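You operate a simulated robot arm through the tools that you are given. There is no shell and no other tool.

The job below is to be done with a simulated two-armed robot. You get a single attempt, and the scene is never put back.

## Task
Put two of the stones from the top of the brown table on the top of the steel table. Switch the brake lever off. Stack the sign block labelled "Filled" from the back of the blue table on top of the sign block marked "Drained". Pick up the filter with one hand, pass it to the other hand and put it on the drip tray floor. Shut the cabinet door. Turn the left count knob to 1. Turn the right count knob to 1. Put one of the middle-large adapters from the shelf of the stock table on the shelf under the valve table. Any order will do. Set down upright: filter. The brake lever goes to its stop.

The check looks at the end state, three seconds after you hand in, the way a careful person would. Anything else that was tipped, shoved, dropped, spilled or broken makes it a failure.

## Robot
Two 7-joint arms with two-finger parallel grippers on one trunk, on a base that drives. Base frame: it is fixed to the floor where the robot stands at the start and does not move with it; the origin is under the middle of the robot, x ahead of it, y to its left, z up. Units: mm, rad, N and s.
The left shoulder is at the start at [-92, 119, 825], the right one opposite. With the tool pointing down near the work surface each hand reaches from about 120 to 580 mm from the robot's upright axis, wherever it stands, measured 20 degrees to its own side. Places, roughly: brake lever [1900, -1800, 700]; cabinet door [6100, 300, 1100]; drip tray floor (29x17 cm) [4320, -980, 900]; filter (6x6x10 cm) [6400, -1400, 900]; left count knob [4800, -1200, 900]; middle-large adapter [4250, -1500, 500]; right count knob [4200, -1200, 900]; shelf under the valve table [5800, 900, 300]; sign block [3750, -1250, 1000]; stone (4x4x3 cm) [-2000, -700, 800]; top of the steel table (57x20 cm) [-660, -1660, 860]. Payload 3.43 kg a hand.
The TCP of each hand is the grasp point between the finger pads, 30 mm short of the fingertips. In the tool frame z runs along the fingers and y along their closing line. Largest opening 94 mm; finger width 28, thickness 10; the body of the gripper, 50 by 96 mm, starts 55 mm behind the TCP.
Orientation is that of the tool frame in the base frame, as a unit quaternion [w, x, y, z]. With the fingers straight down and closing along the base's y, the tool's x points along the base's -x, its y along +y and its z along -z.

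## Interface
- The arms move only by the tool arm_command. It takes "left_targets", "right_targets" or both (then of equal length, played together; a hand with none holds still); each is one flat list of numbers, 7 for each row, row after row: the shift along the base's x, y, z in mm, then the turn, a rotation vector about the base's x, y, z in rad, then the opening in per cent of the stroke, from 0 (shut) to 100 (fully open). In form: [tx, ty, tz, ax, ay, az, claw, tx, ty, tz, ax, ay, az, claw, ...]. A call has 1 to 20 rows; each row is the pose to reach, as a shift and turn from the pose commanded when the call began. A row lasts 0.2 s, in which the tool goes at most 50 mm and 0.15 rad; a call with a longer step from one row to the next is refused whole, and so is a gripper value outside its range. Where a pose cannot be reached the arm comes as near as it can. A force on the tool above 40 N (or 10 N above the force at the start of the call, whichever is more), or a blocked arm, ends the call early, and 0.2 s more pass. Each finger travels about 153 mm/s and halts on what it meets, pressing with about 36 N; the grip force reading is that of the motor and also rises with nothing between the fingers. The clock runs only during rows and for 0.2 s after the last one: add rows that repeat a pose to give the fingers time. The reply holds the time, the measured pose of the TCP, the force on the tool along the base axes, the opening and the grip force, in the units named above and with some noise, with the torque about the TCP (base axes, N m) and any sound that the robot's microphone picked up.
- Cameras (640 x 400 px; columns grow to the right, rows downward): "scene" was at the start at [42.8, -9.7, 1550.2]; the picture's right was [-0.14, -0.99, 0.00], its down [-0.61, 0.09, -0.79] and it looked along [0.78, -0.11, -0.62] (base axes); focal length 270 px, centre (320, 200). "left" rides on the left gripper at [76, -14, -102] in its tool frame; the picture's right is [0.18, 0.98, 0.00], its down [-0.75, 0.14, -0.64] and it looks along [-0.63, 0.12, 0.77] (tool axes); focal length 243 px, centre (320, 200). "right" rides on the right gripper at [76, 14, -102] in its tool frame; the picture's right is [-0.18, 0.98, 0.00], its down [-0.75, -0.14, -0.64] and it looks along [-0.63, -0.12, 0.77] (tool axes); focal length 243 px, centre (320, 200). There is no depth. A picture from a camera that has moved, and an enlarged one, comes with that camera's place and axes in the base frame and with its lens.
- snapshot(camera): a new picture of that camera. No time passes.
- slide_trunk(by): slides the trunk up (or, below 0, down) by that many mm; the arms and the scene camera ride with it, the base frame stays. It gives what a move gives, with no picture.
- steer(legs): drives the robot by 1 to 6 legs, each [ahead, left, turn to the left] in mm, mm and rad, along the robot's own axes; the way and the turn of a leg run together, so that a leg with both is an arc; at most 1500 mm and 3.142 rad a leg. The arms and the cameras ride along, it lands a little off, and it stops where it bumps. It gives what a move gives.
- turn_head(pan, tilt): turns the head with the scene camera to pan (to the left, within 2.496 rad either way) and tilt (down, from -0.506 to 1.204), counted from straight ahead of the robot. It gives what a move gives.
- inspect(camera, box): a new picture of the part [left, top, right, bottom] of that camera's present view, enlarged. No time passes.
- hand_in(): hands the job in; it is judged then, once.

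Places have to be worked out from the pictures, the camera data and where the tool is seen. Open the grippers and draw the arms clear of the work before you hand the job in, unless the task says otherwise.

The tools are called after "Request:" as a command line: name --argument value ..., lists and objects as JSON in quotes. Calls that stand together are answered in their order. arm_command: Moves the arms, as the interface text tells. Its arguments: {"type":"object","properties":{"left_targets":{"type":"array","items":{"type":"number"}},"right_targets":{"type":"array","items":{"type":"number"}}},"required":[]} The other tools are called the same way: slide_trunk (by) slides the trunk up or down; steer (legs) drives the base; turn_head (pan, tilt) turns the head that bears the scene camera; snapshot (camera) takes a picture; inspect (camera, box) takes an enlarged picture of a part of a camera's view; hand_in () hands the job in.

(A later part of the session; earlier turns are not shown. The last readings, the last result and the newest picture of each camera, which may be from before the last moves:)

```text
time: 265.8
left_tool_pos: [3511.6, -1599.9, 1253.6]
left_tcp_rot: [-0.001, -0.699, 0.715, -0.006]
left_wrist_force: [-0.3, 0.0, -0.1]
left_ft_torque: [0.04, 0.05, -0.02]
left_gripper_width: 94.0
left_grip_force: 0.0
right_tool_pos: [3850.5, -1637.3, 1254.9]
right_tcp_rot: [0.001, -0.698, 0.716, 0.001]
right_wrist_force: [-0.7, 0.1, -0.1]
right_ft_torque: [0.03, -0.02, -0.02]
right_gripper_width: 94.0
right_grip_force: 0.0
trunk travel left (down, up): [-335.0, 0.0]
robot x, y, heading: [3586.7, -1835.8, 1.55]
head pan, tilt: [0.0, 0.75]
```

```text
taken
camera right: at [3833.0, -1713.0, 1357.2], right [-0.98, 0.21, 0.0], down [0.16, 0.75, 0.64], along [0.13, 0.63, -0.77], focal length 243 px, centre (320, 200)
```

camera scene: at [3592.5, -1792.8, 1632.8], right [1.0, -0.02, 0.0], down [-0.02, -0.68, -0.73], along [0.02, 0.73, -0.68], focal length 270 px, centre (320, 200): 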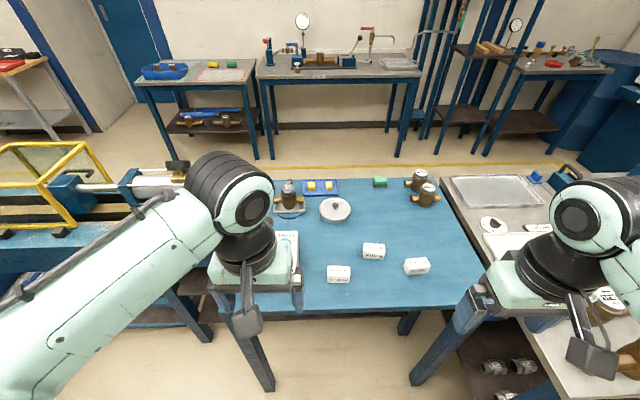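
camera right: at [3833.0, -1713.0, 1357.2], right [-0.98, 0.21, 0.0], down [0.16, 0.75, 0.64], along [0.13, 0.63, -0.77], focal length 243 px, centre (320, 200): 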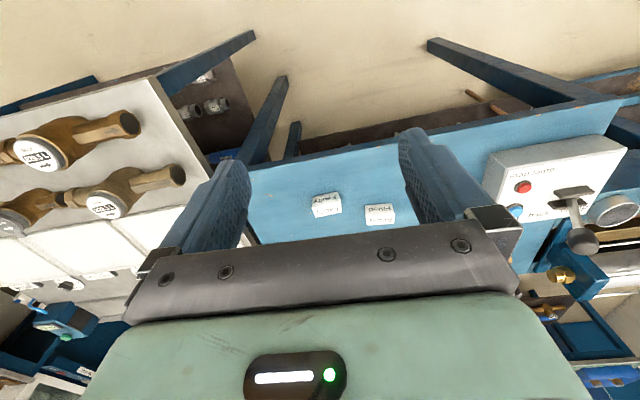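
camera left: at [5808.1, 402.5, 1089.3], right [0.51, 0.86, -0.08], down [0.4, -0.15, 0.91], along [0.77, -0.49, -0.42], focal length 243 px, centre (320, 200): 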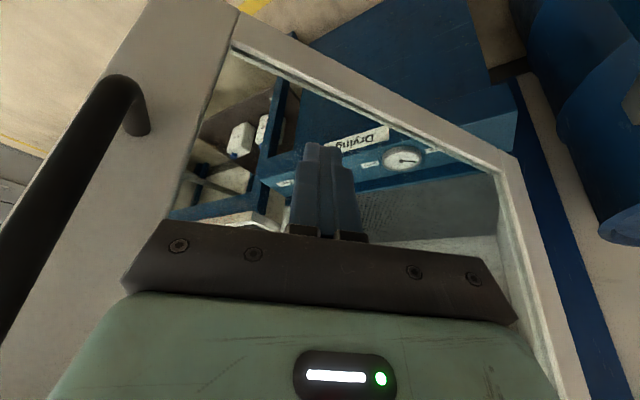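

I zoom on the three sign blocks from the back.

Request:
inspect --camera "scene" --box '[310, 225, 446, 310]'

Request:
inspect --camera "right" --box '[280, 160, 440, 260]'

```text
4.71 times, centred on (378, 268) of scene
camera zoom: at [3592.5, -1792.8, 1632.8], right [1.0, -0.02, 0.0], down [-0.02, -0.68, -0.73], along [0.02, 0.73, -0.68], focal length 1271 px, centre (47, -118)
```

zoom: 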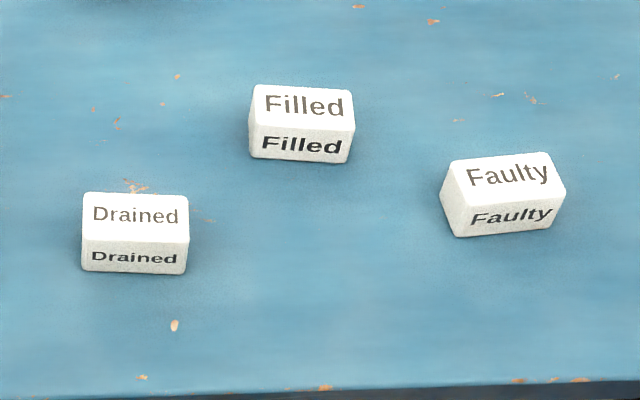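

```text
4.00 times, centred on (360, 210) of right
camera zoom: at [3833.0, -1713.0, 1357.2], right [-0.98, 0.21, 0.0], down [0.16, 0.75, 0.64], along [0.13, 0.63, -0.77], focal length 970 px, centre (160, 160)
```

zoom: 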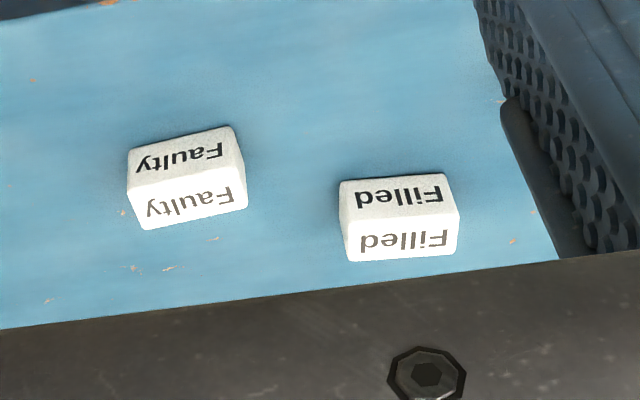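

"Filled" is at about (3775,-1273), "Drained" at (3657,-1355), table top ≈905. I advance 65 mm and bring the right hand above "Filled".

Request:
steer --legs '[[65, 0, 0.02]]'

Request:
arm_command --right_targets '[-8, 35, -28, 0, 0, 0, 90, -16, 70, -56, 0, 0, 0, 85, -24, 105, -84, 0, 0, 0, 80, -32, 140, -112, 0, 0, 0, 75, -40, 175, -140, 0, 0, 0, 75, -48, 210, -168, 0, 0, 0, 75, -56, 245, -196, 0, 0, 0, 75, -64, 275, -215, 0, 0, 0, 75]'

Request:
snapshot --camera "right"

Request:
snapshot --camera "scene"

```text
time: 266.8
left_tool_pos: [3507.8, -1537.8, 1253.6]
left_tcp_rot: [-0.001, -0.706, 0.708, -0.005]
left_wrist_force: [-0.8, -0.2, 0.5]
left_ft_torque: [0.02, 0.03, 0.02]
left_gripper_width: 93.9
left_grip_force: 0.1
right_tool_pos: [3844.9, -1569.3, 1255.2]
right_tcp_rot: [0.001, -0.706, 0.708, 0.001]
right_wrist_force: [-1.0, -0.5, -0.6]
right_ft_torque: [0.0, 0.0, -0.02]
right_gripper_width: 94.1
right_grip_force: 0.0
trunk travel left (down, up): [-335.0, 0.0]
robot x, y, heading: [3588.5, -1769.4, 1.573]
head pan, tilt: [0.0, 0.75]
```

```text
time: 268.6
left_tool_pos: [3506.9, -1536.8, 1253.5]
left_tcp_rot: [0.002, 0.707, -0.707, 0.006]
left_wrist_force: [-0.6, -0.6, -0.7]
left_ft_torque: [-0.02, -0.01, 0.03]
left_gripper_width: 94.0
left_grip_force: 0.1
right_tool_pos: [3779.7, -1293.4, 1041.4]
right_tcp_rot: [0.001, -0.706, 0.708, 0.0]
right_wrist_force: [0.2, 0.7, -0.2]
right_ft_torque: [0.03, -0.01, 0.01]
right_gripper_width: 70.6
right_grip_force: 0.1
trunk travel left (down, up): [-335.0, 0.0]
robot x, y, heading: [3590.3, -1764.7, 1.57]
head pan, tilt: [0.0, 0.75]
```

```text
taken
camera right: at [3764.6, -1369.4, 1142.3], right [-0.98, 0.19, 0.0], down [0.14, 0.75, 0.64], along [0.12, 0.63, -0.77], focal length 243 px, centre (320, 200)
```

right: 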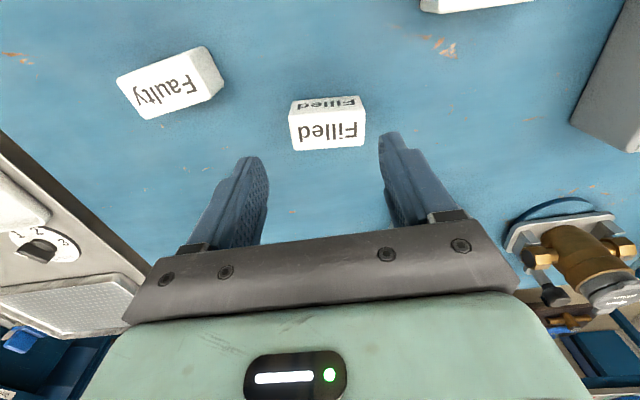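

```text
taken
camera scene: at [3592.5, -1727.5, 1632.8], right [1.0, 0.0, 0.0], down [0.0, -0.68, -0.73], along [0.0, 0.73, -0.68], focal length 270 px, centre (320, 200)
```

scene: 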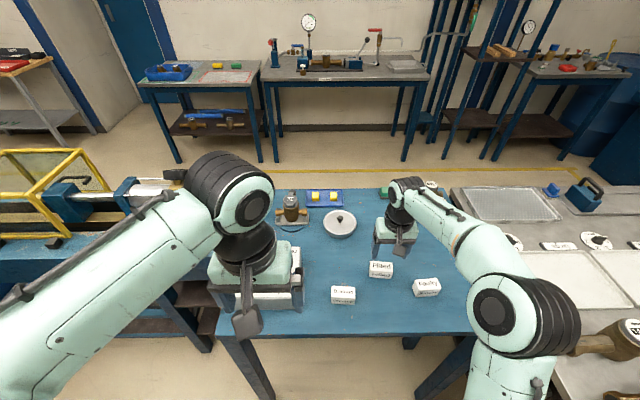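

The right camera puts "Filled" at centre (3775.5,-1277), 63×34 mm, yawed about −4°. I open fully, align and descend to TCP z≈939.

Request:
arm_command --right_targets '[-2, 8, -20, 0, 0, -0.035, 100, -4, 16, -40, 0, 0, -0.07, 100, -4, 16, -70, 0, 0, -0.07, 100, -4, 16, -90, 0, 0, -0.07, 100, -4, 16, -102, 0, 0, -0.07, 100, -4, 16, -102, 0, 0, -0.07, 100]'

Request:
snapshot --camera "right"

```text
time: 270.0
left_tool_pos: [3507.8, -1536.5, 1254.2]
left_tcp_rot: [-0.001, -0.706, 0.708, -0.005]
left_wrist_force: [0.2, -0.6, -0.7]
left_ft_torque: [-0.01, 0.01, 0.01]
left_gripper_width: 93.8
left_grip_force: 0.1
right_tool_pos: [3777.9, -1278.6, 937.2]
right_tcp_rot: [0.0, -0.681, 0.732, 0.0]
right_wrist_force: [0.0, -0.1, 0.0]
right_ft_torque: [0.02, -0.01, 0.01]
right_gripper_width: 94.1
right_grip_force: 0.1
trunk travel left (down, up): [-335.0, 0.0]
robot x, y, heading: [3589.7, -1769.2, 1.568]
head pan, tilt: [0.0, 0.75]
```

```text
taken
camera right: at [3757.4, -1352.4, 1039.9], right [-0.97, 0.26, 0.0], down [0.2, 0.74, 0.64], along [0.16, 0.62, -0.77], focal length 243 px, centre (320, 200)
```

right: 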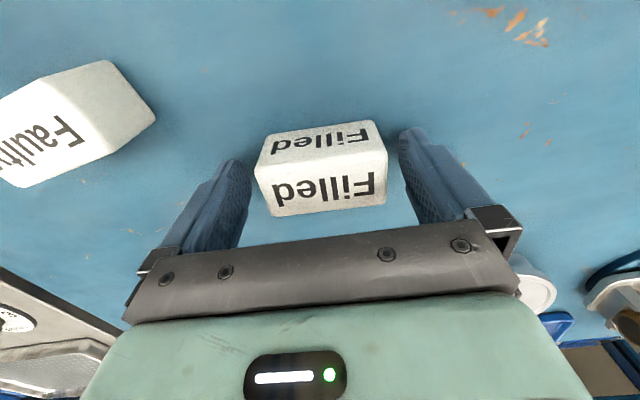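

The block sits between the fingers, aligned. I close and lift it 120 mm.

Request:
arm_command --right_targets '[0, 0, 0, 0, 0, 0, 60, 0, 0, 0, 0, 0, 0, 30, 0, 0, 0, 0, 0, 0, 30, 0, 0, 25, 0, 0, 0, 30, 0, 0, 60, 0, 0, 0, 30, 0, 0, 100, 0, 0, 0, 30]'

Request:
snapshot --camera "right"

```text
time: 271.4
left_tool_pos: [3507.6, -1537.5, 1253.7]
left_tcp_rot: [-0.001, -0.707, 0.708, -0.006]
left_wrist_force: [0.4, -0.3, 0.1]
left_ft_torque: [-0.03, 0.01, 0.0]
left_gripper_width: 94.2
left_grip_force: 0.1
right_tool_pos: [3779.3, -1278.2, 1038.2]
right_tcp_rot: [0.001, -0.681, 0.733, 0.0]
right_wrist_force: [-0.5, 0.0, -0.3]
right_ft_torque: [-0.01, -0.03, -0.02]
right_gripper_width: 69.8
right_grip_force: 36.1
trunk travel left (down, up): [-335.0, 0.0]
robot x, y, heading: [3591.2, -1770.8, 1.569]
head pan, tilt: [0.0, 0.75]
```

```text
taken
camera right: at [3760.2, -1353.4, 1140.4], right [-0.97, 0.26, 0.0], down [0.2, 0.74, 0.64], along [0.16, 0.62, -0.77], focal length 243 px, centre (320, 200)
```

right: 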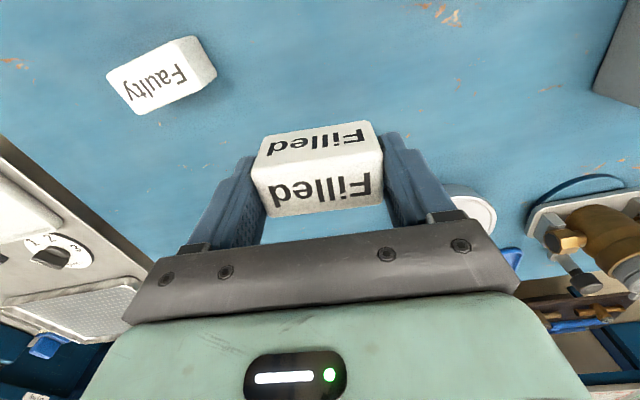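

Gripped at 70 mm. I check with the scene camera how deep the fingers hold the block, and measure "Drained".

Request:
inspect --camera "scene" --box '[340, 190, 460, 310]'

Request:
inspect --camera "scene" --box '[300, 260, 400, 320]'

```text
3.33 times, centred on (400, 250) of scene
camera zoom: at [3592.4, -1728.8, 1632.8], right [1.0, 0.0, 0.0], down [0.0, -0.68, -0.73], along [0.0, 0.73, -0.68], focal length 900 px, centre (53, 33)
```

zoom: 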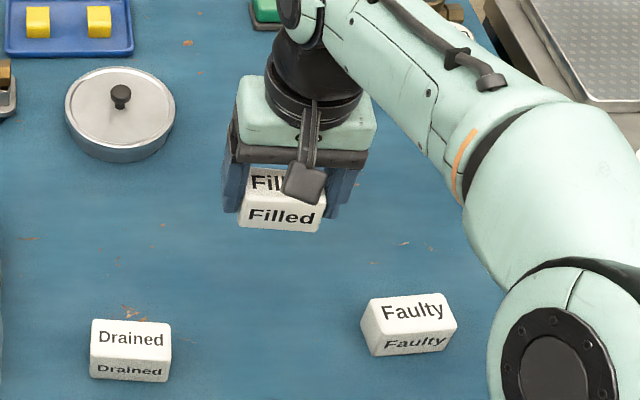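

```text
6.40 times, centred on (350, 290) of scene
camera zoom: at [3592.4, -1728.8, 1632.8], right [1.0, 0.0, 0.0], down [0.0, -0.68, -0.73], along [0.0, 0.73, -0.68], focal length 1729 px, centre (128, -376)
```

zoom: 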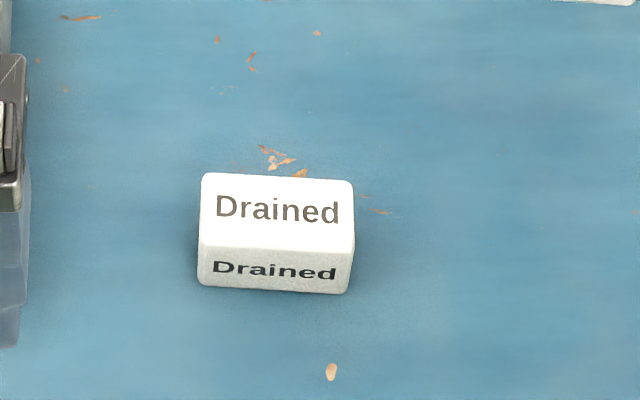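

The fingertips sit about 6 mm above the block's bottom edge. To measure "Drained" precisely, I move the hand back 72 mm so its wrist camera sees it.

Request:
arm_command --right_targets '[0, -36, 15, 0, 0, 0.02, 30, 0, -72, 32, 0, 0, 0.04, 30]'

Request:
snapshot --camera "right"

```text
time: 272.0
left_tool_pos: [3507.5, -1538.4, 1253.4]
left_tcp_rot: [0.0, -0.706, 0.708, -0.006]
left_wrist_force: [0.2, -0.1, -0.3]
left_ft_torque: [0.02, 0.04, -0.04]
left_gripper_width: 93.9
left_grip_force: 0.1
right_tool_pos: [3777.0, -1349.2, 1071.6]
right_tcp_rot: [0.002, -0.696, 0.718, 0.0]
right_wrist_force: [0.2, 0.2, -1.6]
right_ft_torque: [0.01, 0.02, 0.0]
right_gripper_width: 70.1
right_grip_force: 36.3
trunk travel left (down, up): [-335.0, 0.0]
robot x, y, heading: [3591.7, -1765.1, 1.569]
head pan, tilt: [0.0, 0.75]
```

```text
taken
camera right: at [3760.3, -1425.0, 1173.1], right [-0.98, 0.22, 0.0], down [0.17, 0.75, 0.64], along [0.14, 0.63, -0.77], focal length 243 px, centre (320, 200)
```

right: 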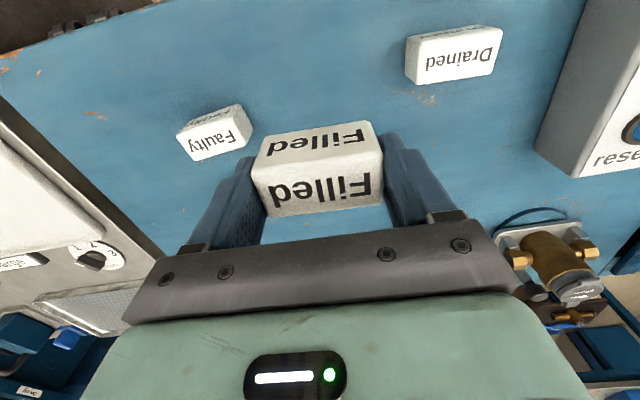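

Request:
inspect --camera "right" --box '[390, 10, 520, 95]'

Request:
inspect --camera "right" --box '[230, 100, 410, 225]'

```text
4.71 times, centred on (455, 52) of right
camera zoom: at [3760.3, -1425.0, 1173.1], right [-0.98, 0.22, 0.0], down [0.17, 0.75, 0.64], along [0.14, 0.63, -0.77], focal length 1142 px, centre (-315, 894)
```

zoom: 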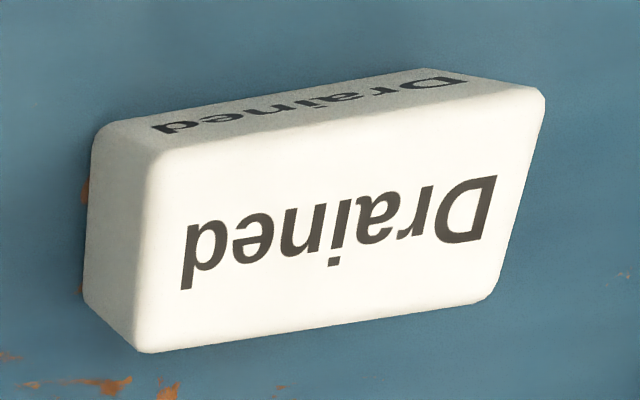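

```text
3.20 times, centred on (320, 162) of right
camera zoom: at [3760.3, -1425.0, 1173.1], right [-0.98, 0.22, 0.0], down [0.17, 0.75, 0.64], along [0.14, 0.63, -0.77], focal length 776 px, centre (320, 320)
```

zoom: 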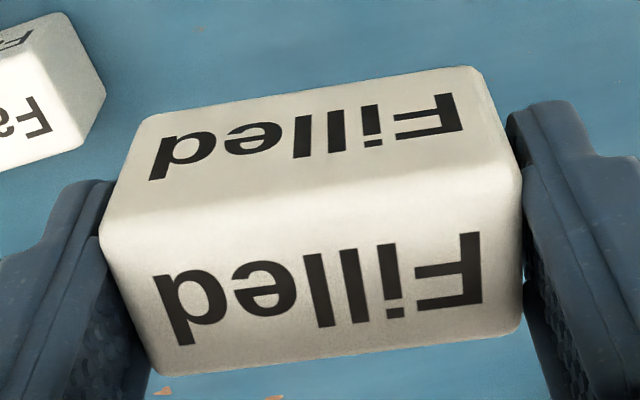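

"Drained" measured at centre ≈(3654.5,-1360.5), yaw ≈ −3°, top ≈938. I carry "Filled" over it and lower to just above.

Request:
arm_command --right_targets '[-41, -4, 0, 0, 0, -0.01, 30, -82, -8, 0, 0, 0, -0.02, 30, -122, -12, 0, 0, 0, -0.025, 30, -122, -12, -40, 0, 0, -0.025, 30, -122, -12, -75, 0, 0, -0.025, 30, -122, -12, -86, 0, 0, -0.025, 30, -122, -12, -86, 0, 0, -0.025, 30]'

Request:
inspect --camera "scene" --box '[290, 210, 420, 320]'

Request:
snapshot --camera "left"

```text
time: 273.6
left_tool_pos: [3508.2, -1536.8, 1253.8]
left_tcp_rot: [-0.002, -0.706, 0.708, -0.006]
left_wrist_force: [-0.3, 0.2, 0.8]
left_ft_torque: [-0.01, -0.02, 0.02]
left_gripper_width: 93.9
left_grip_force: 0.1
right_tool_pos: [3656.8, -1359.6, 984.7]
right_tcp_rot: [0.0, -0.686, 0.727, 0.0]
right_wrist_force: [0.8, 0.7, -1.7]
right_ft_torque: [0.02, -0.01, 0.01]
right_gripper_width: 69.8
right_grip_force: 35.8
trunk travel left (down, up): [-335.0, 0.0]
robot x, y, heading: [3592.7, -1767.7, 1.568]
head pan, tilt: [0.0, 0.75]
```

```text
3.64 times, centred on (355, 265) of scene
camera zoom: at [3592.8, -1728.5, 1632.8], right [1.0, 0.0, 0.0], down [0.0, -0.68, -0.73], along [0.0, 0.73, -0.68], focal length 982 px, centre (193, -36)
```

zoom: 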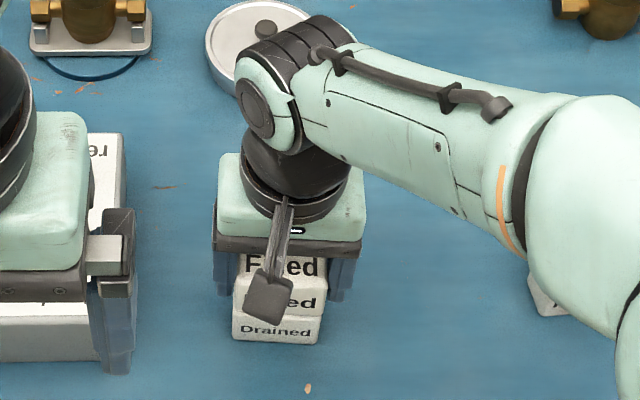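

```text
taken
camera left: at [3521.1, -1610.7, 1357.3], right [-0.98, -0.18, 0.0], down [-0.14, 0.76, 0.63], along [-0.11, 0.62, -0.77], focal length 243 px, centre (320, 200)
```

left: 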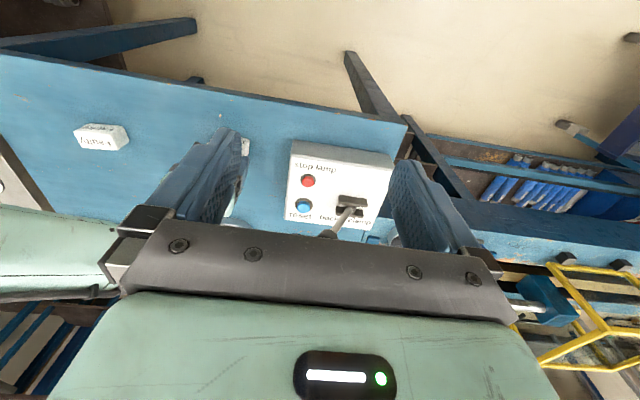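

Alignment looks good from the scene view. I lower in small steps until contact.

Request:
arm_command --right_targets '[-1, -1, -3, 0, 0, 0, 30, -1, -1, -5, 0, 0, 0, 30, -1, -1, -7, 0, 0, 0, 30, -1, -1, -8, 0, 0, 0, 30]'

```text
time: 274.6
left_tool_pos: [3508.7, -1539.4, 1253.9]
left_tcp_rot: [0.0, -0.706, 0.708, -0.004]
left_wrist_force: [0.4, 0.6, 0.1]
left_ft_torque: [-0.03, 0.02, 0.02]
left_gripper_width: 94.1
left_grip_force: 0.0
right_tool_pos: [3655.7, -1360.6, 979.6]
right_tcp_rot: [0.002, -0.685, 0.728, 0.005]
right_wrist_force: [6.6, -3.2, 26.5]
right_ft_torque: [-0.17, -0.09, -0.12]
right_gripper_width: 69.7
right_grip_force: 36.2
trunk travel left (down, up): [-335.0, 0.0]
robot x, y, heading: [3592.5, -1770.6, 1.567]
head pan, tilt: [0.0, 0.75]
```

Contact (26 N): the block rests on "Drained". I relax the pressure, open and lift away.

Request:
arm_command --right_targets '[0, 0, 2, 0, 0, 0, 30, 0, 0, 2.5, 0, 0, 0, 60, 0, 0, 2.5, 0, 0, 0, 85, 0, 0, 2.5, 0, 0, 0, 100, 0, 0, 20, 0, 0, 0, 100, 0, 0, 60, 0, 0, 0, 100, 0, 0, 100, 0, 0, 0, 100, 0, -40, 130, 0, 0, 0, 100]'

Request:
snapshot --camera "right"

Request:
inspect --camera "scene" --box '[290, 210, 420, 320]'

```text
time: 276.4
left_tool_pos: [3508.3, -1539.0, 1254.1]
left_tcp_rot: [0.0, -0.707, 0.707, -0.006]
left_wrist_force: [0.1, -0.9, 0.5]
left_ft_torque: [0.03, -0.01, -0.02]
left_gripper_width: 93.9
left_grip_force: 0.0
right_tool_pos: [3657.1, -1404.7, 1105.1]
right_tcp_rot: [0.001, -0.686, 0.728, 0.001]
right_wrist_force: [-0.5, -0.1, 0.0]
right_ft_torque: [0.02, 0.04, -0.02]
right_gripper_width: 94.3
right_grip_force: 0.0
trunk travel left (down, up): [-335.0, 0.0]
robot x, y, heading: [3594.8, -1767.0, 1.567]
head pan, tilt: [0.0, 0.75]
```

```text
taken
camera right: at [3637.1, -1480.1, 1208.1], right [-0.97, 0.24, 0.0], down [0.19, 0.74, 0.64], along [0.15, 0.63, -0.77], focal length 243 px, centre (320, 200)
```

right: 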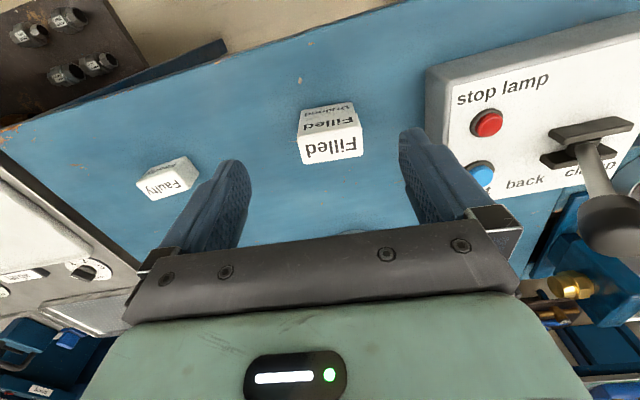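

```text
3.64 times, centred on (355, 265) of scene
camera zoom: at [3593.2, -1730.7, 1632.7], right [1.0, 0.0, 0.0], down [0.0, -0.68, -0.73], along [0.0, 0.73, -0.68], focal length 982 px, centre (193, -36)
```

zoom: 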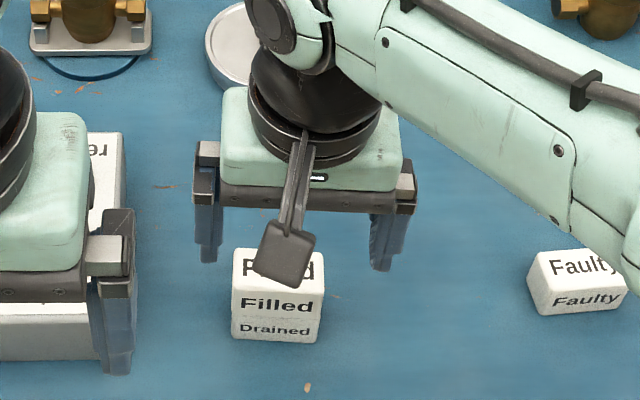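

"Filled" stands squarely on "Drained". I retract the right arm, back off and drive along the back aisle toward the blue cart with the brake lever.

Request:
arm_command --right_targets '[0, -30, 35, 0, 0, 0.02, 100, 20, -65, 60, 0, 0, 0.04, 100, 45, -95, 90, 0, 0, 0.06, 100, 70, -120, 120, 0, 0, 0.06, 100, 100, -140, 150, 0, 0, 0.06, 100]'

Request:
steer --legs '[[-400, 0, 0], [0, 0, 1.573], [1100, 0, 0]]'

Request:
turn_head --pan -0.3 --tilt 0.5

Request:
snapshot --camera "scene"

```text
time: 277.6
left_tool_pos: [3508.0, -1537.5, 1252.6]
left_tcp_rot: [-0.002, -0.707, 0.708, -0.005]
left_wrist_force: [1.7, 0.0, -0.4]
left_ft_torque: [0.0, -0.01, 0.01]
left_gripper_width: 94.2
left_grip_force: 0.0
right_tool_pos: [3758.1, -1545.0, 1257.6]
right_tcp_rot: [0.0, 0.708, -0.706, -0.002]
right_wrist_force: [-0.3, -0.3, 0.0]
right_ft_torque: [0.0, 0.0, -0.01]
right_gripper_width: 94.1
right_grip_force: 0.0
trunk travel left (down, up): [-335.0, 0.0]
robot x, y, heading: [3590.6, -1769.3, 1.565]
head pan, tilt: [0.0, 0.75]
```

```text
time: 289.0
left_tool_pos: [2269.2, -2205.1, 1254.6]
left_tcp_rot: [-0.003, 1.0, -0.016, 0.005]
left_wrist_force: [-0.2, 0.1, 0.0]
left_ft_torque: [0.01, 0.0, -0.01]
left_gripper_width: 94.1
left_grip_force: 0.0
right_tool_pos: [2285.5, -1955.1, 1257.2]
right_tcp_rot: [0.0, 1.0, -0.014, -0.001]
right_wrist_force: [0.2, 1.1, -0.1]
right_ft_torque: [0.0, 0.01, 0.03]
right_gripper_width: 94.0
right_grip_force: 0.0
trunk travel left (down, up): [-335.0, 0.0]
robot x, y, heading: [2501.4, -2130.7, 3.106]
head pan, tilt: [0.0, 0.75]
```

```text
time: 289.8
left_tool_pos: [2269.2, -2205.4, 1253.6]
left_tcp_rot: [-0.004, 1.0, -0.016, 0.005]
left_wrist_force: [0.3, -0.8, -0.2]
left_ft_torque: [0.0, -0.02, -0.02]
left_gripper_width: 94.3
left_grip_force: 0.0
right_tool_pos: [2285.2, -1955.9, 1257.1]
right_tcp_rot: [0.001, 1.0, -0.015, 0.0]
right_wrist_force: [0.8, -1.0, 0.1]
right_ft_torque: [0.0, 0.01, 0.03]
right_gripper_width: 94.0
right_grip_force: 0.1
trunk travel left (down, up): [-335.0, 0.0]
robot x, y, heading: [2505.6, -2126.1, 3.104]
head pan, tilt: [-0.3, 0.499]
```

```text
taken
camera scene: at [2464.0, -2098.0, 1654.7], right [0.33, 0.94, 0.0], down [0.45, -0.16, -0.88], along [-0.83, 0.29, -0.48], focal length 270 px, centre (320, 200)
```

scene: 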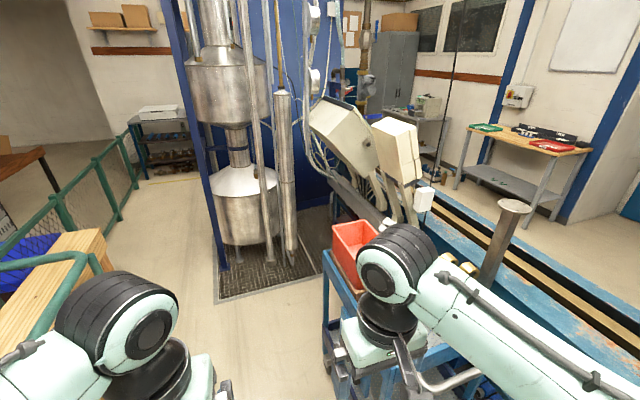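

The cart is ahead on the right. I shift a little left (away from it), move ahead and look at its aisle-facing side.

Request:
steer --legs '[[150, 90, 0.035]]'

Request:
turn_head --pan -0.9 --tilt 0.8

Request:
snapshot --camera "scene"

Request:
snapshot --camera "right"

```text
time: 291.3
left_tool_pos: [2126.1, -2299.8, 1254.1]
left_tcp_rot: [-0.004, 1.0, 0.0, 0.005]
left_wrist_force: [-0.3, -1.2, -1.3]
left_ft_torque: [0.01, 0.05, -0.01]
left_gripper_width: 93.9
left_grip_force: 0.0
right_tool_pos: [2131.8, -2050.1, 1257.7]
right_tcp_rot: [0.0, 1.0, 0.002, 0.0]
right_wrist_force: [0.3, 0.3, -0.1]
right_ft_torque: [0.02, 0.01, 0.0]
right_gripper_width: 94.2
right_grip_force: 0.0
trunk travel left (down, up): [-335.0, 0.0]
robot x, y, heading: [2357.2, -2218.7, 3.138]
head pan, tilt: [-0.3, 0.499]
```

```text
time: 292.3
left_tool_pos: [2124.8, -2300.0, 1253.5]
left_tcp_rot: [-0.004, 1.0, 0.0, 0.005]
left_wrist_force: [-0.2, 0.3, 0.4]
left_ft_torque: [0.01, -0.01, -0.03]
left_gripper_width: 93.9
left_grip_force: 0.1
right_tool_pos: [2132.7, -2051.1, 1257.6]
right_tcp_rot: [0.0, 1.0, 0.002, -0.001]
right_wrist_force: [0.2, 0.8, 1.4]
right_ft_torque: [0.01, 0.02, 0.03]
right_gripper_width: 94.0
right_grip_force: 0.0
trunk travel left (down, up): [-335.0, 0.0]
robot x, y, heading: [2356.5, -2216.0, 3.143]
head pan, tilt: [-0.901, 0.799]
```

```text
taken
camera scene: at [2352.2, -2150.1, 1628.8], right [0.78, 0.62, 0.0], down [0.45, -0.56, -0.7], along [-0.43, 0.55, -0.72], focal length 270 px, centre (320, 200)
```

scene: 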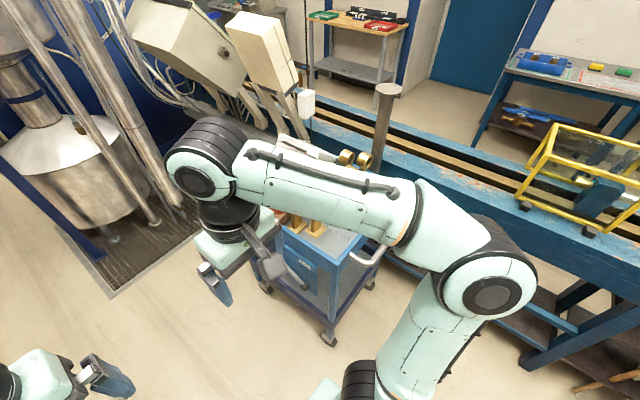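

```text
taken
camera right: at [2208.0, -2063.9, 1359.3], right [-0.18, -0.98, 0.0], down [-0.75, 0.14, 0.64], along [-0.63, 0.12, -0.77], focal length 243 px, centre (320, 200)
```

right: 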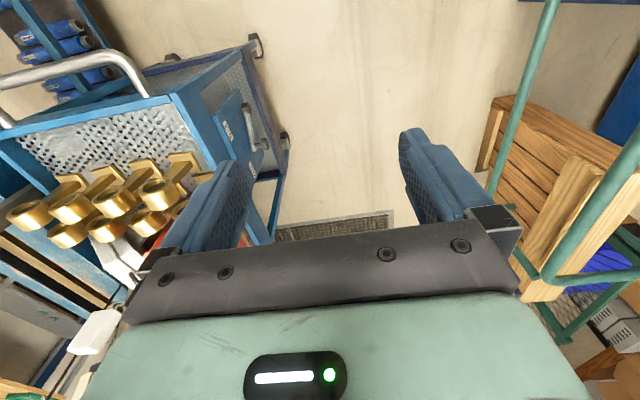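

I see a panel with a lever on the cart's aisle-facing side. I zoom in on it.

Request:
inspect --camera "right" --box '[190, 70, 300, 190]'

Request:
inspect --camera "scene" --box '[240, 220, 400, 345]'

```text
3.33 times, centred on (245, 130) of right
camera zoom: at [2208.0, -2063.9, 1359.3], right [-0.18, -0.98, 0.0], down [-0.75, 0.14, 0.64], along [-0.63, 0.12, -0.77], focal length 809 px, centre (570, 433)
```

zoom: 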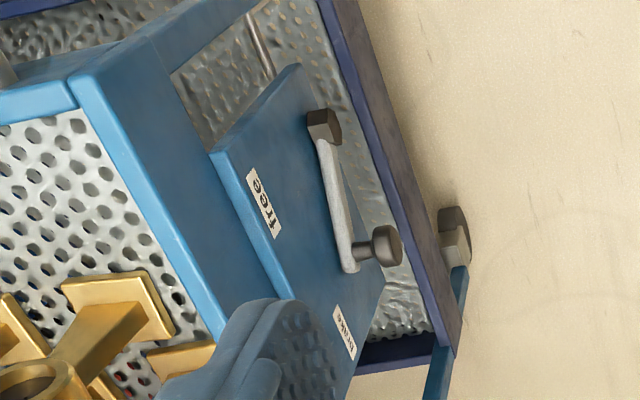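

```text
3.20 times, centred on (320, 282) of scene
camera zoom: at [2352.2, -2150.1, 1628.8], right [0.78, 0.62, 0.0], down [0.45, -0.56, -0.7], along [-0.43, 0.55, -0.72], focal length 864 px, centre (320, -64)
```

zoom: 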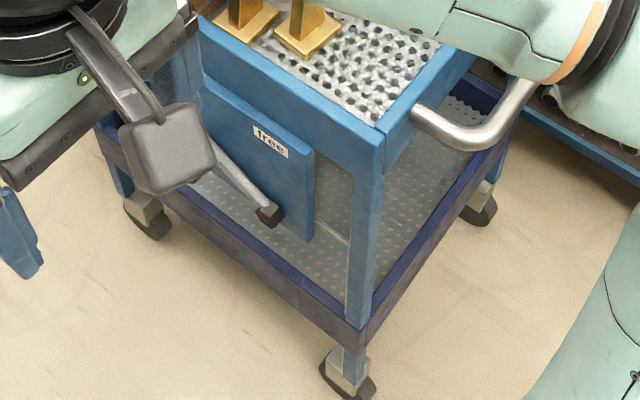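

The lever's hub is near (2004,-1809,650), its knob near (1906,-1815,713), pointing toward "brake"; "free" is at the upper right. I move in front of it and turn to face +y.

Request:
steer --legs '[[390, 60, 0], [0, 0, -1.57]]'

Request:
turn_head --pan 0 --tilt 0.9

Request:
snapshot --camera "scene"

```text
time: 298.6
left_tool_pos: [1880.7, -2042.7, 1253.8]
left_tcp_rot: [0.0, -0.699, 0.715, -0.005]
left_wrist_force: [0.4, 0.3, 0.5]
left_ft_torque: [-0.02, 0.04, -0.02]
left_gripper_width: 94.1
left_grip_force: 0.0
right_tool_pos: [2131.0, -2055.3, 1256.9]
right_tcp_rot: [0.001, -0.7, 0.714, 0.0]
right_wrist_force: [0.1, 0.6, -0.7]
right_ft_torque: [0.0, 0.0, -0.02]
right_gripper_width: 93.8
right_grip_force: 0.1
trunk travel left (down, up): [-335.0, 0.0]
robot x, y, heading: [1959.9, -2276.4, 1.541]
head pan, tilt: [-0.901, 0.799]
```

```text
time: 299.9
left_tool_pos: [1881.6, -2043.2, 1253.0]
left_tcp_rot: [0.0, -0.698, 0.716, -0.006]
left_wrist_force: [0.1, -0.1, 0.5]
left_ft_torque: [-0.01, 0.03, -0.02]
left_gripper_width: 93.9
left_grip_force: 0.1
right_tool_pos: [2131.3, -2057.0, 1257.6]
right_tcp_rot: [0.0, -0.699, 0.715, 0.001]
right_wrist_force: [0.4, -1.0, 0.7]
right_ft_torque: [-0.04, -0.01, -0.03]
right_gripper_width: 93.9
right_grip_force: 0.0
trunk travel left (down, up): [-335.0, 0.0]
robot x, y, heading: [1960.0, -2276.0, 1.542]
head pan, tilt: [0.0, 0.901]
```

```text
taken
camera scene: at [1962.4, -2243.7, 1620.9], right [1.0, -0.03, 0.0], down [-0.02, -0.78, -0.62], along [0.02, 0.62, -0.78], focal length 270 px, centre (320, 200)
```

scene: 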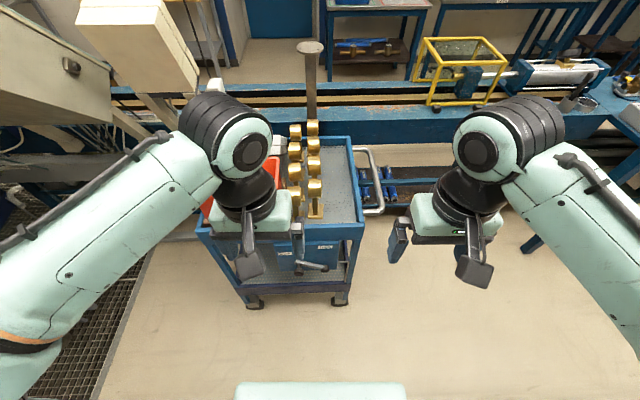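

I slide the trunk down 250 mm for a better look at the lever and to reach it.

Request:
slide_trunk --by -250

Request:
turn_head --pan 0 --tilt 0.85

Request:
snapshot --camera "scene"

Request:
snapshot --camera "left"

```text
time: 302.4
left_tool_pos: [1881.3, -2043.3, 1004.0]
left_tcp_rot: [-0.001, -0.699, 0.716, -0.005]
left_wrist_force: [0.5, -0.9, 0.2]
left_ft_torque: [0.02, -0.03, -0.01]
left_gripper_width: 94.0
left_grip_force: 0.1
right_tool_pos: [2132.2, -2057.2, 1006.9]
right_tcp_rot: [0.001, -0.699, 0.715, 0.002]
right_wrist_force: [0.1, 0.1, -0.4]
right_ft_torque: [0.0, -0.02, 0.0]
right_gripper_width: 93.9
right_grip_force: 0.1
trunk travel left (down, up): [-85.0, 250.0]
robot x, y, heading: [1962.4, -2276.7, 1.543]
head pan, tilt: [0.0, 0.901]
```

```text
time: 303.1
left_tool_pos: [1881.0, -2043.7, 1004.0]
left_tcp_rot: [0.0, -0.698, 0.716, -0.005]
left_wrist_force: [-0.9, 0.6, 0.3]
left_ft_torque: [-0.01, 0.01, 0.02]
left_gripper_width: 94.1
left_grip_force: 0.2
right_tool_pos: [2131.5, -2056.1, 1008.2]
right_tcp_rot: [0.0, -0.699, 0.715, 0.0]
right_wrist_force: [-0.7, 0.3, -0.2]
right_ft_torque: [0.01, -0.02, 0.01]
right_gripper_width: 94.3
right_grip_force: 0.1
trunk travel left (down, up): [-85.0, 250.0]
robot x, y, heading: [1960.2, -2276.7, 1.544]
head pan, tilt: [0.0, 0.85]
```

```text
taken
camera scene: at [1963.0, -2214.3, 1366.7], right [1.0, -0.03, 0.0], down [-0.02, -0.75, -0.66], along [0.02, 0.66, -0.75], focal length 270 px, centre (320, 200)
```

scene: 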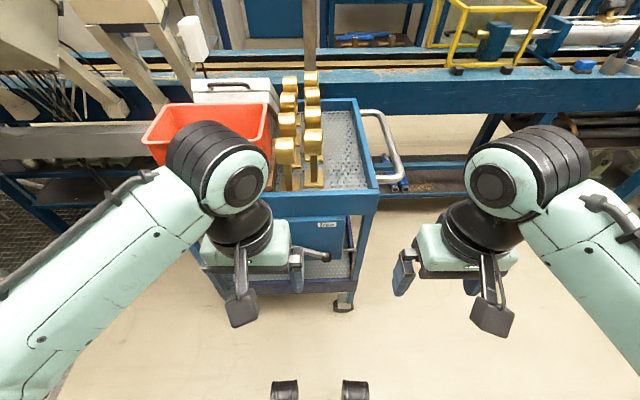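

```text
taken
camera left: at [1893.6, -2117.1, 1107.3], right [-0.99, -0.16, 0.0], down [-0.13, 0.76, 0.63], along [-0.1, 0.63, -0.77], focal length 243 px, centre (320, 200)
```

left: 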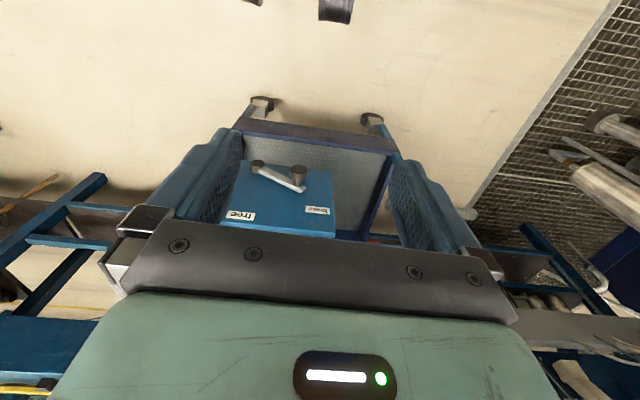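

Request:
inspect --camera "left" --box '[215, 140, 355, 240]'

Request:
inspect --camera "scene" --box '[280, 200, 380, 320]'

```text
4.00 times, centred on (285, 190) of left
camera zoom: at [1893.6, -2117.1, 1107.3], right [-0.99, -0.16, 0.0], down [-0.13, 0.76, 0.63], along [-0.1, 0.63, -0.77], focal length 970 px, centre (460, 240)
```

zoom: 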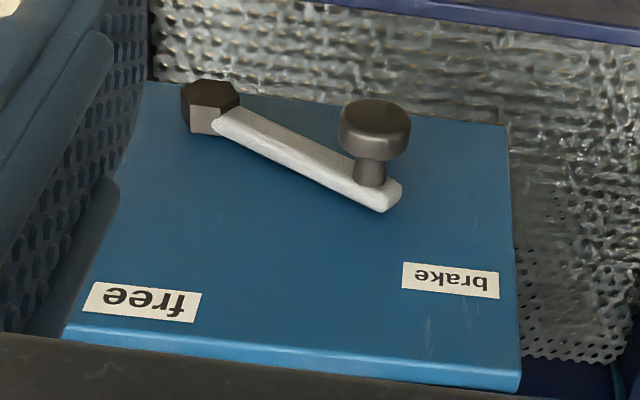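

```text
3.33 times, centred on (330, 260) of scene
camera zoom: at [1963.0, -2214.3, 1366.7], right [1.0, -0.03, 0.0], down [-0.02, -0.75, -0.66], along [0.02, 0.66, -0.75], focal length 900 px, centre (287, 0)
```

zoom: 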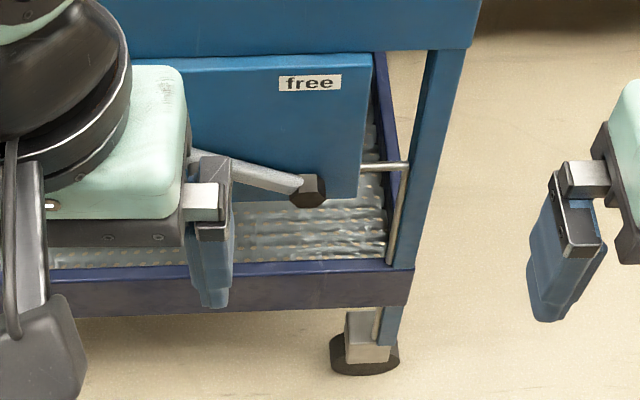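

Clear now: hexagonal hub at ≈(1997,-1803,637), round knob at ≈(1897,-1840,707); "free" is straight above the hub. I bring the left hand nearer for a precise look.

Request:
arm_command --left_targets '[3, 22, -41, 0, 0, 0, 100, 6, 45, -82, 0, 0, 0, 100, 9, 68, -123, 0, 0, 0, 100, 12, 90, -164, 0, 0, 0, 100, 16, 113, -204, 0, 0, 0, 100]'

Request:
snapshot --camera "left"

Request:
inspect --camera "scene" --box '[240, 180, 400, 320]'

```text
time: 304.3
left_tool_pos: [1893.3, -1931.5, 800.1]
left_tcp_rot: [-0.001, -0.699, 0.715, -0.005]
left_wrist_force: [0.8, -0.9, -0.8]
left_ft_torque: [-0.04, 0.01, 0.01]
left_gripper_width: 94.0
left_grip_force: 0.0
right_tool_pos: [2131.1, -2056.0, 1007.3]
right_tcp_rot: [0.001, -0.699, 0.715, 0.001]
right_wrist_force: [0.4, -0.3, -1.1]
right_ft_torque: [0.0, -0.01, 0.03]
right_gripper_width: 94.0
right_grip_force: 0.0
trunk travel left (down, up): [-85.0, 250.0]
robot x, y, heading: [1965.4, -2273.7, 1.543]
head pan, tilt: [0.0, 0.85]
```

```text
taken
camera left: at [1905.6, -2005.3, 903.9], right [-0.99, -0.16, 0.0], down [-0.13, 0.76, 0.63], along [-0.1, 0.63, -0.77], focal length 243 px, centre (320, 200)
```

left: 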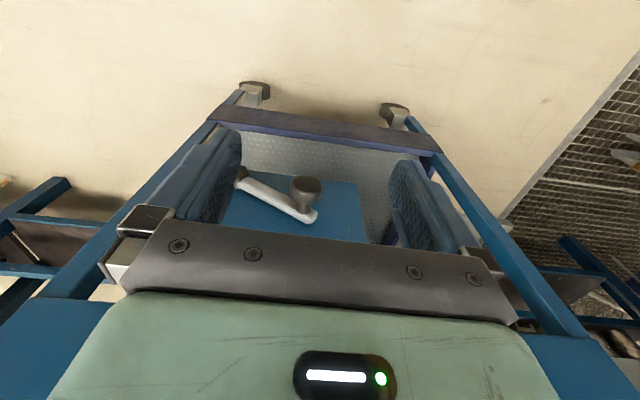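

```text
2.86 times, centred on (320, 250) of scene
camera zoom: at [1963.1, -2213.7, 1366.7], right [1.0, -0.03, 0.0], down [-0.02, -0.75, -0.66], along [0.02, 0.66, -0.75], focal length 772 px, centre (320, 57)
```

zoom: 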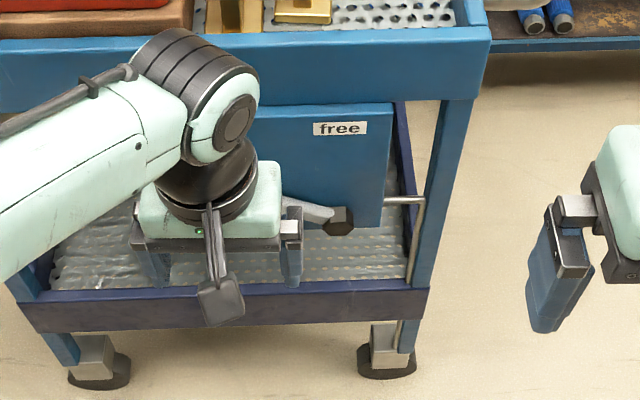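

The knob head is at ≈(1894,-1828,667), the hub at ≈(1990,-1790,612); "free" is straight above the hub. I tilt the left tool 30° forward at a staging point in front of the knob.

Request:
arm_command --left_targets '[0, 6, -28, 0.13, -0.004, 0, 100, 0, 12, -56, 0.26, -0.007, 0, 100, 0, 17, -84, 0.39, -0.011, 0, 100, 0, 21, -110, 0.52, -0.015, 0, 100]'

Request:
snapshot --camera "left"

Request:
inspect --camera "scene" --box '[240, 180, 400, 320]'

```text
time: 305.3
left_tool_pos: [1897.3, -1906.0, 691.2]
left_tcp_rot: [0.184, -0.675, 0.693, 0.172]
left_wrist_force: [-0.4, -0.1, 0.5]
left_ft_torque: [-0.04, 0.0, -0.02]
left_gripper_width: 93.9
left_grip_force: 0.2
right_tool_pos: [2130.8, -2057.2, 1007.2]
right_tcp_rot: [0.001, -0.699, 0.715, 0.0]
right_wrist_force: [0.0, 0.0, -0.2]
right_ft_torque: [0.01, 0.0, -0.02]
right_gripper_width: 94.0
right_grip_force: 0.1
trunk travel left (down, up): [-85.0, 250.0]
robot x, y, heading: [1960.1, -2274.4, 1.541]
head pan, tilt: [0.0, 0.85]
```

```text
taken
camera left: at [1907.8, -2021.9, 743.2], right [-0.99, -0.13, -0.1], down [-0.14, 0.35, 0.93], along [-0.09, 0.93, -0.36], focal length 243 px, centre (320, 200)
```

left: 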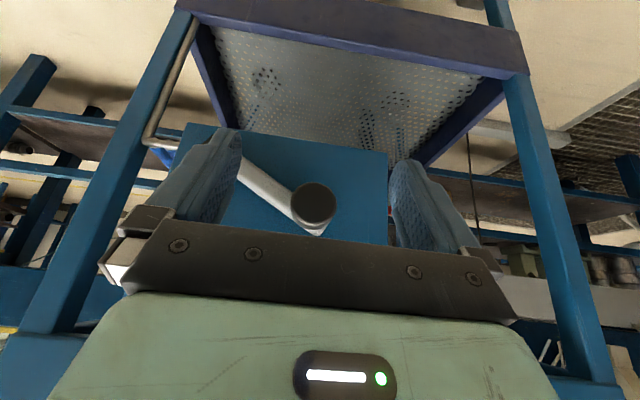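

```text
2.86 times, centred on (320, 250) of scene
camera zoom: at [1963.2, -2214.2, 1366.7], right [1.0, -0.03, 0.0], down [-0.02, -0.75, -0.66], along [0.02, 0.66, -0.75], focal length 772 px, centre (320, 57)
```

zoom: 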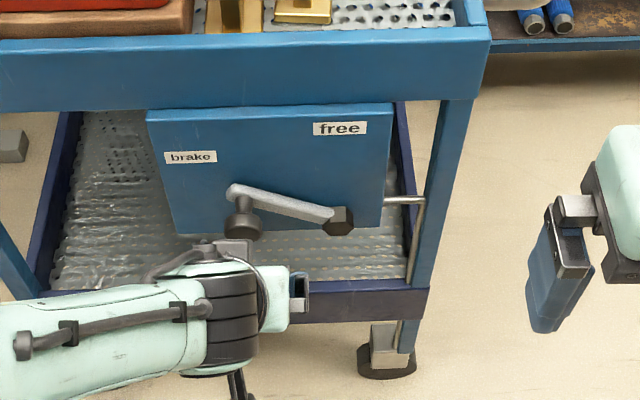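

Now both views agree: knob head (1896,-1827,671), hub (1999,-1795,616). I move the open fingers around the knob and close.

Request:
arm_command --left_targets '[0, 26, -7, 0, 0, 0, 100, -1, 52, -14, 0, 0, 0, 100, -1, 74, -20, 0, 0, 0, 100, -1, 74, -20, 0, 0, 0, 50, -1, 74, -20, 0, 0, 0, 20, -1, 74, -20, 0, 0, 0, 20]'

Request:
snapshot --camera "left"

Request:
inspect --camera "scene" --box '[240, 180, 400, 320]'

```text
time: 306.7
left_tool_pos: [1896.1, -1833.9, 669.0]
left_tcp_rot: [0.184, -0.675, 0.693, 0.174]
left_wrist_force: [4.9, 5.5, -0.5]
left_ft_torque: [-0.04, 0.06, -0.01]
left_gripper_width: 37.7
left_grip_force: 44.8
right_tool_pos: [2131.7, -2057.0, 1008.2]
right_tcp_rot: [0.0, -0.699, 0.715, 0.002]
right_wrist_force: [0.9, 0.0, -0.2]
right_ft_torque: [0.01, 0.01, 0.01]
right_gripper_width: 94.0
right_grip_force: 0.0
trunk travel left (down, up): [-85.0, 250.0]
robot x, y, heading: [1959.3, -2278.0, 1.544]
head pan, tilt: [0.0, 0.85]
```

```text
taken
camera left: at [1906.0, -1949.9, 722.2], right [-0.99, -0.13, -0.1], down [-0.14, 0.35, 0.93], along [-0.09, 0.93, -0.36], focal length 243 px, centre (320, 200)
```

left: 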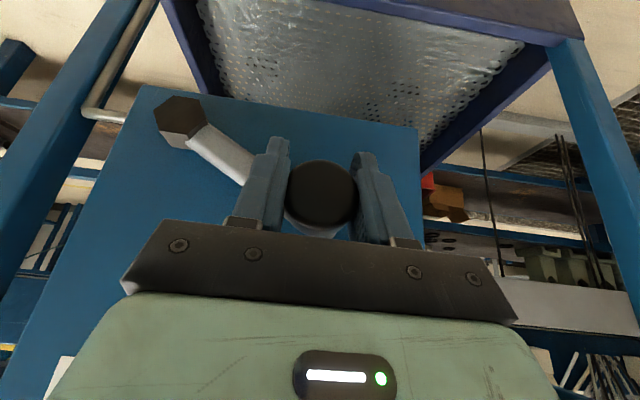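

```text
2.86 times, centred on (320, 250) of scene
camera zoom: at [1963.4, -2213.7, 1366.7], right [1.0, -0.03, 0.0], down [-0.02, -0.75, -0.66], along [0.02, 0.66, -0.75], focal length 772 px, centre (320, 57)
```

zoom: 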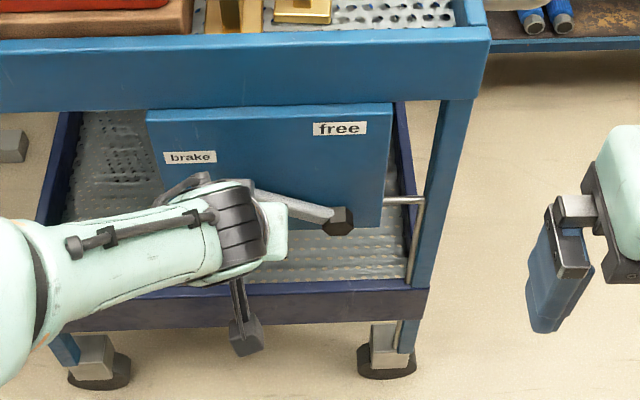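

Knob gripped (37.7 mm). I swing it along the arc about the hub toward "free", in steps.

Request:
arm_command --left_targets '[5, 9, 0, 0, 0, 0, 20, 11, 0, 17, 0, 0, 0, 20]'

```text
time: 307.3
left_tool_pos: [1906.7, -1831.7, 687.6]
left_tcp_rot: [0.184, -0.675, 0.693, 0.174]
left_wrist_force: [-7.8, 2.6, -4.1]
left_ft_torque: [-0.1, 0.49, 0.05]
left_gripper_width: 37.3
left_grip_force: 44.7
right_tool_pos: [2131.0, -2056.0, 1006.9]
right_tcp_rot: [0.0, -0.7, 0.714, 0.0]
right_wrist_force: [0.9, -0.6, 0.4]
right_ft_torque: [0.03, -0.02, 0.0]
right_gripper_width: 93.9
right_grip_force: 0.0
trunk travel left (down, up): [-85.0, 250.0]
robot x, y, heading: [1959.8, -2274.4, 1.543]
head pan, tilt: [0.0, 0.85]
```

The knob follows (small forces). I continue along the arc toward vertical.

Request:
arm_command --left_targets '[7, 0, 8, 0, 0, 0, 20, 14, 0, 15, 0, 0, 0, 20, 22, 0, 21.5, 0, 0, 0, 20, 30, 0, 27, 0, 0, 0, 20, 39, 0, 32, 0, 0, 0, 20, 48, 0, 36, 0, 0, 0, 20, 58, 0, 39.5, 0, 0, 0, 20, 68, 0, 42, 0, 0, 0, 20]'

Request:
snapshot --camera "left"

Request:
inspect --camera "scene" --box '[240, 180, 400, 320]'

```text
time: 309.1
left_tool_pos: [1975.3, -1833.9, 728.1]
left_tcp_rot: [0.184, -0.675, 0.693, 0.173]
left_wrist_force: [-4.6, 1.8, -2.9]
left_ft_torque: [0.02, 0.45, 0.06]
left_gripper_width: 37.3
left_grip_force: 45.4
right_tool_pos: [2132.0, -2055.8, 1007.6]
right_tcp_rot: [0.001, -0.7, 0.714, 0.0]
right_wrist_force: [0.3, -0.1, 0.6]
right_ft_torque: [0.0, 0.03, 0.01]
right_gripper_width: 93.8
right_grip_force: 0.0
trunk travel left (down, up): [-85.0, 250.0]
robot x, y, heading: [1960.1, -2277.0, 1.54]
head pan, tilt: [0.0, 0.85]
```

```text
taken
camera left: at [1985.6, -1949.7, 781.2], right [-0.99, -0.13, -0.1], down [-0.14, 0.35, 0.93], along [-0.09, 0.93, -0.36], focal length 243 px, centre (320, 200)
```

left: 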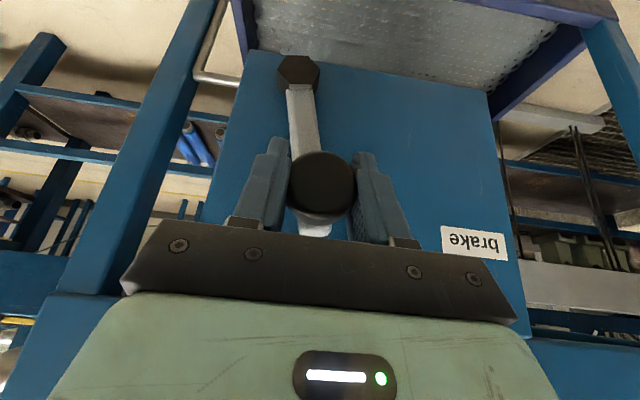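

```text
2.86 times, centred on (320, 250) of scene
camera zoom: at [1962.8, -2213.8, 1366.7], right [1.0, -0.03, 0.0], down [-0.02, -0.75, -0.66], along [0.02, 0.66, -0.75], focal length 772 px, centre (320, 57)
```

zoom: 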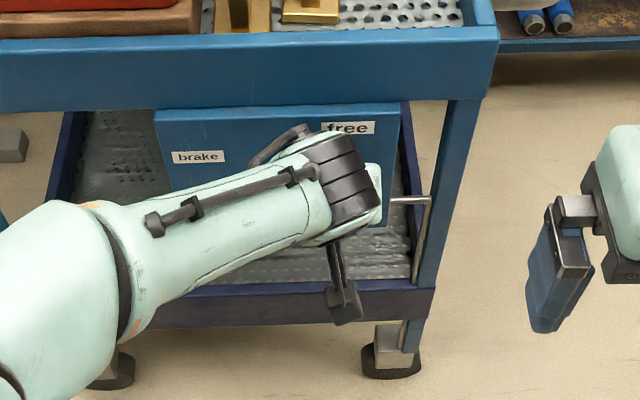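

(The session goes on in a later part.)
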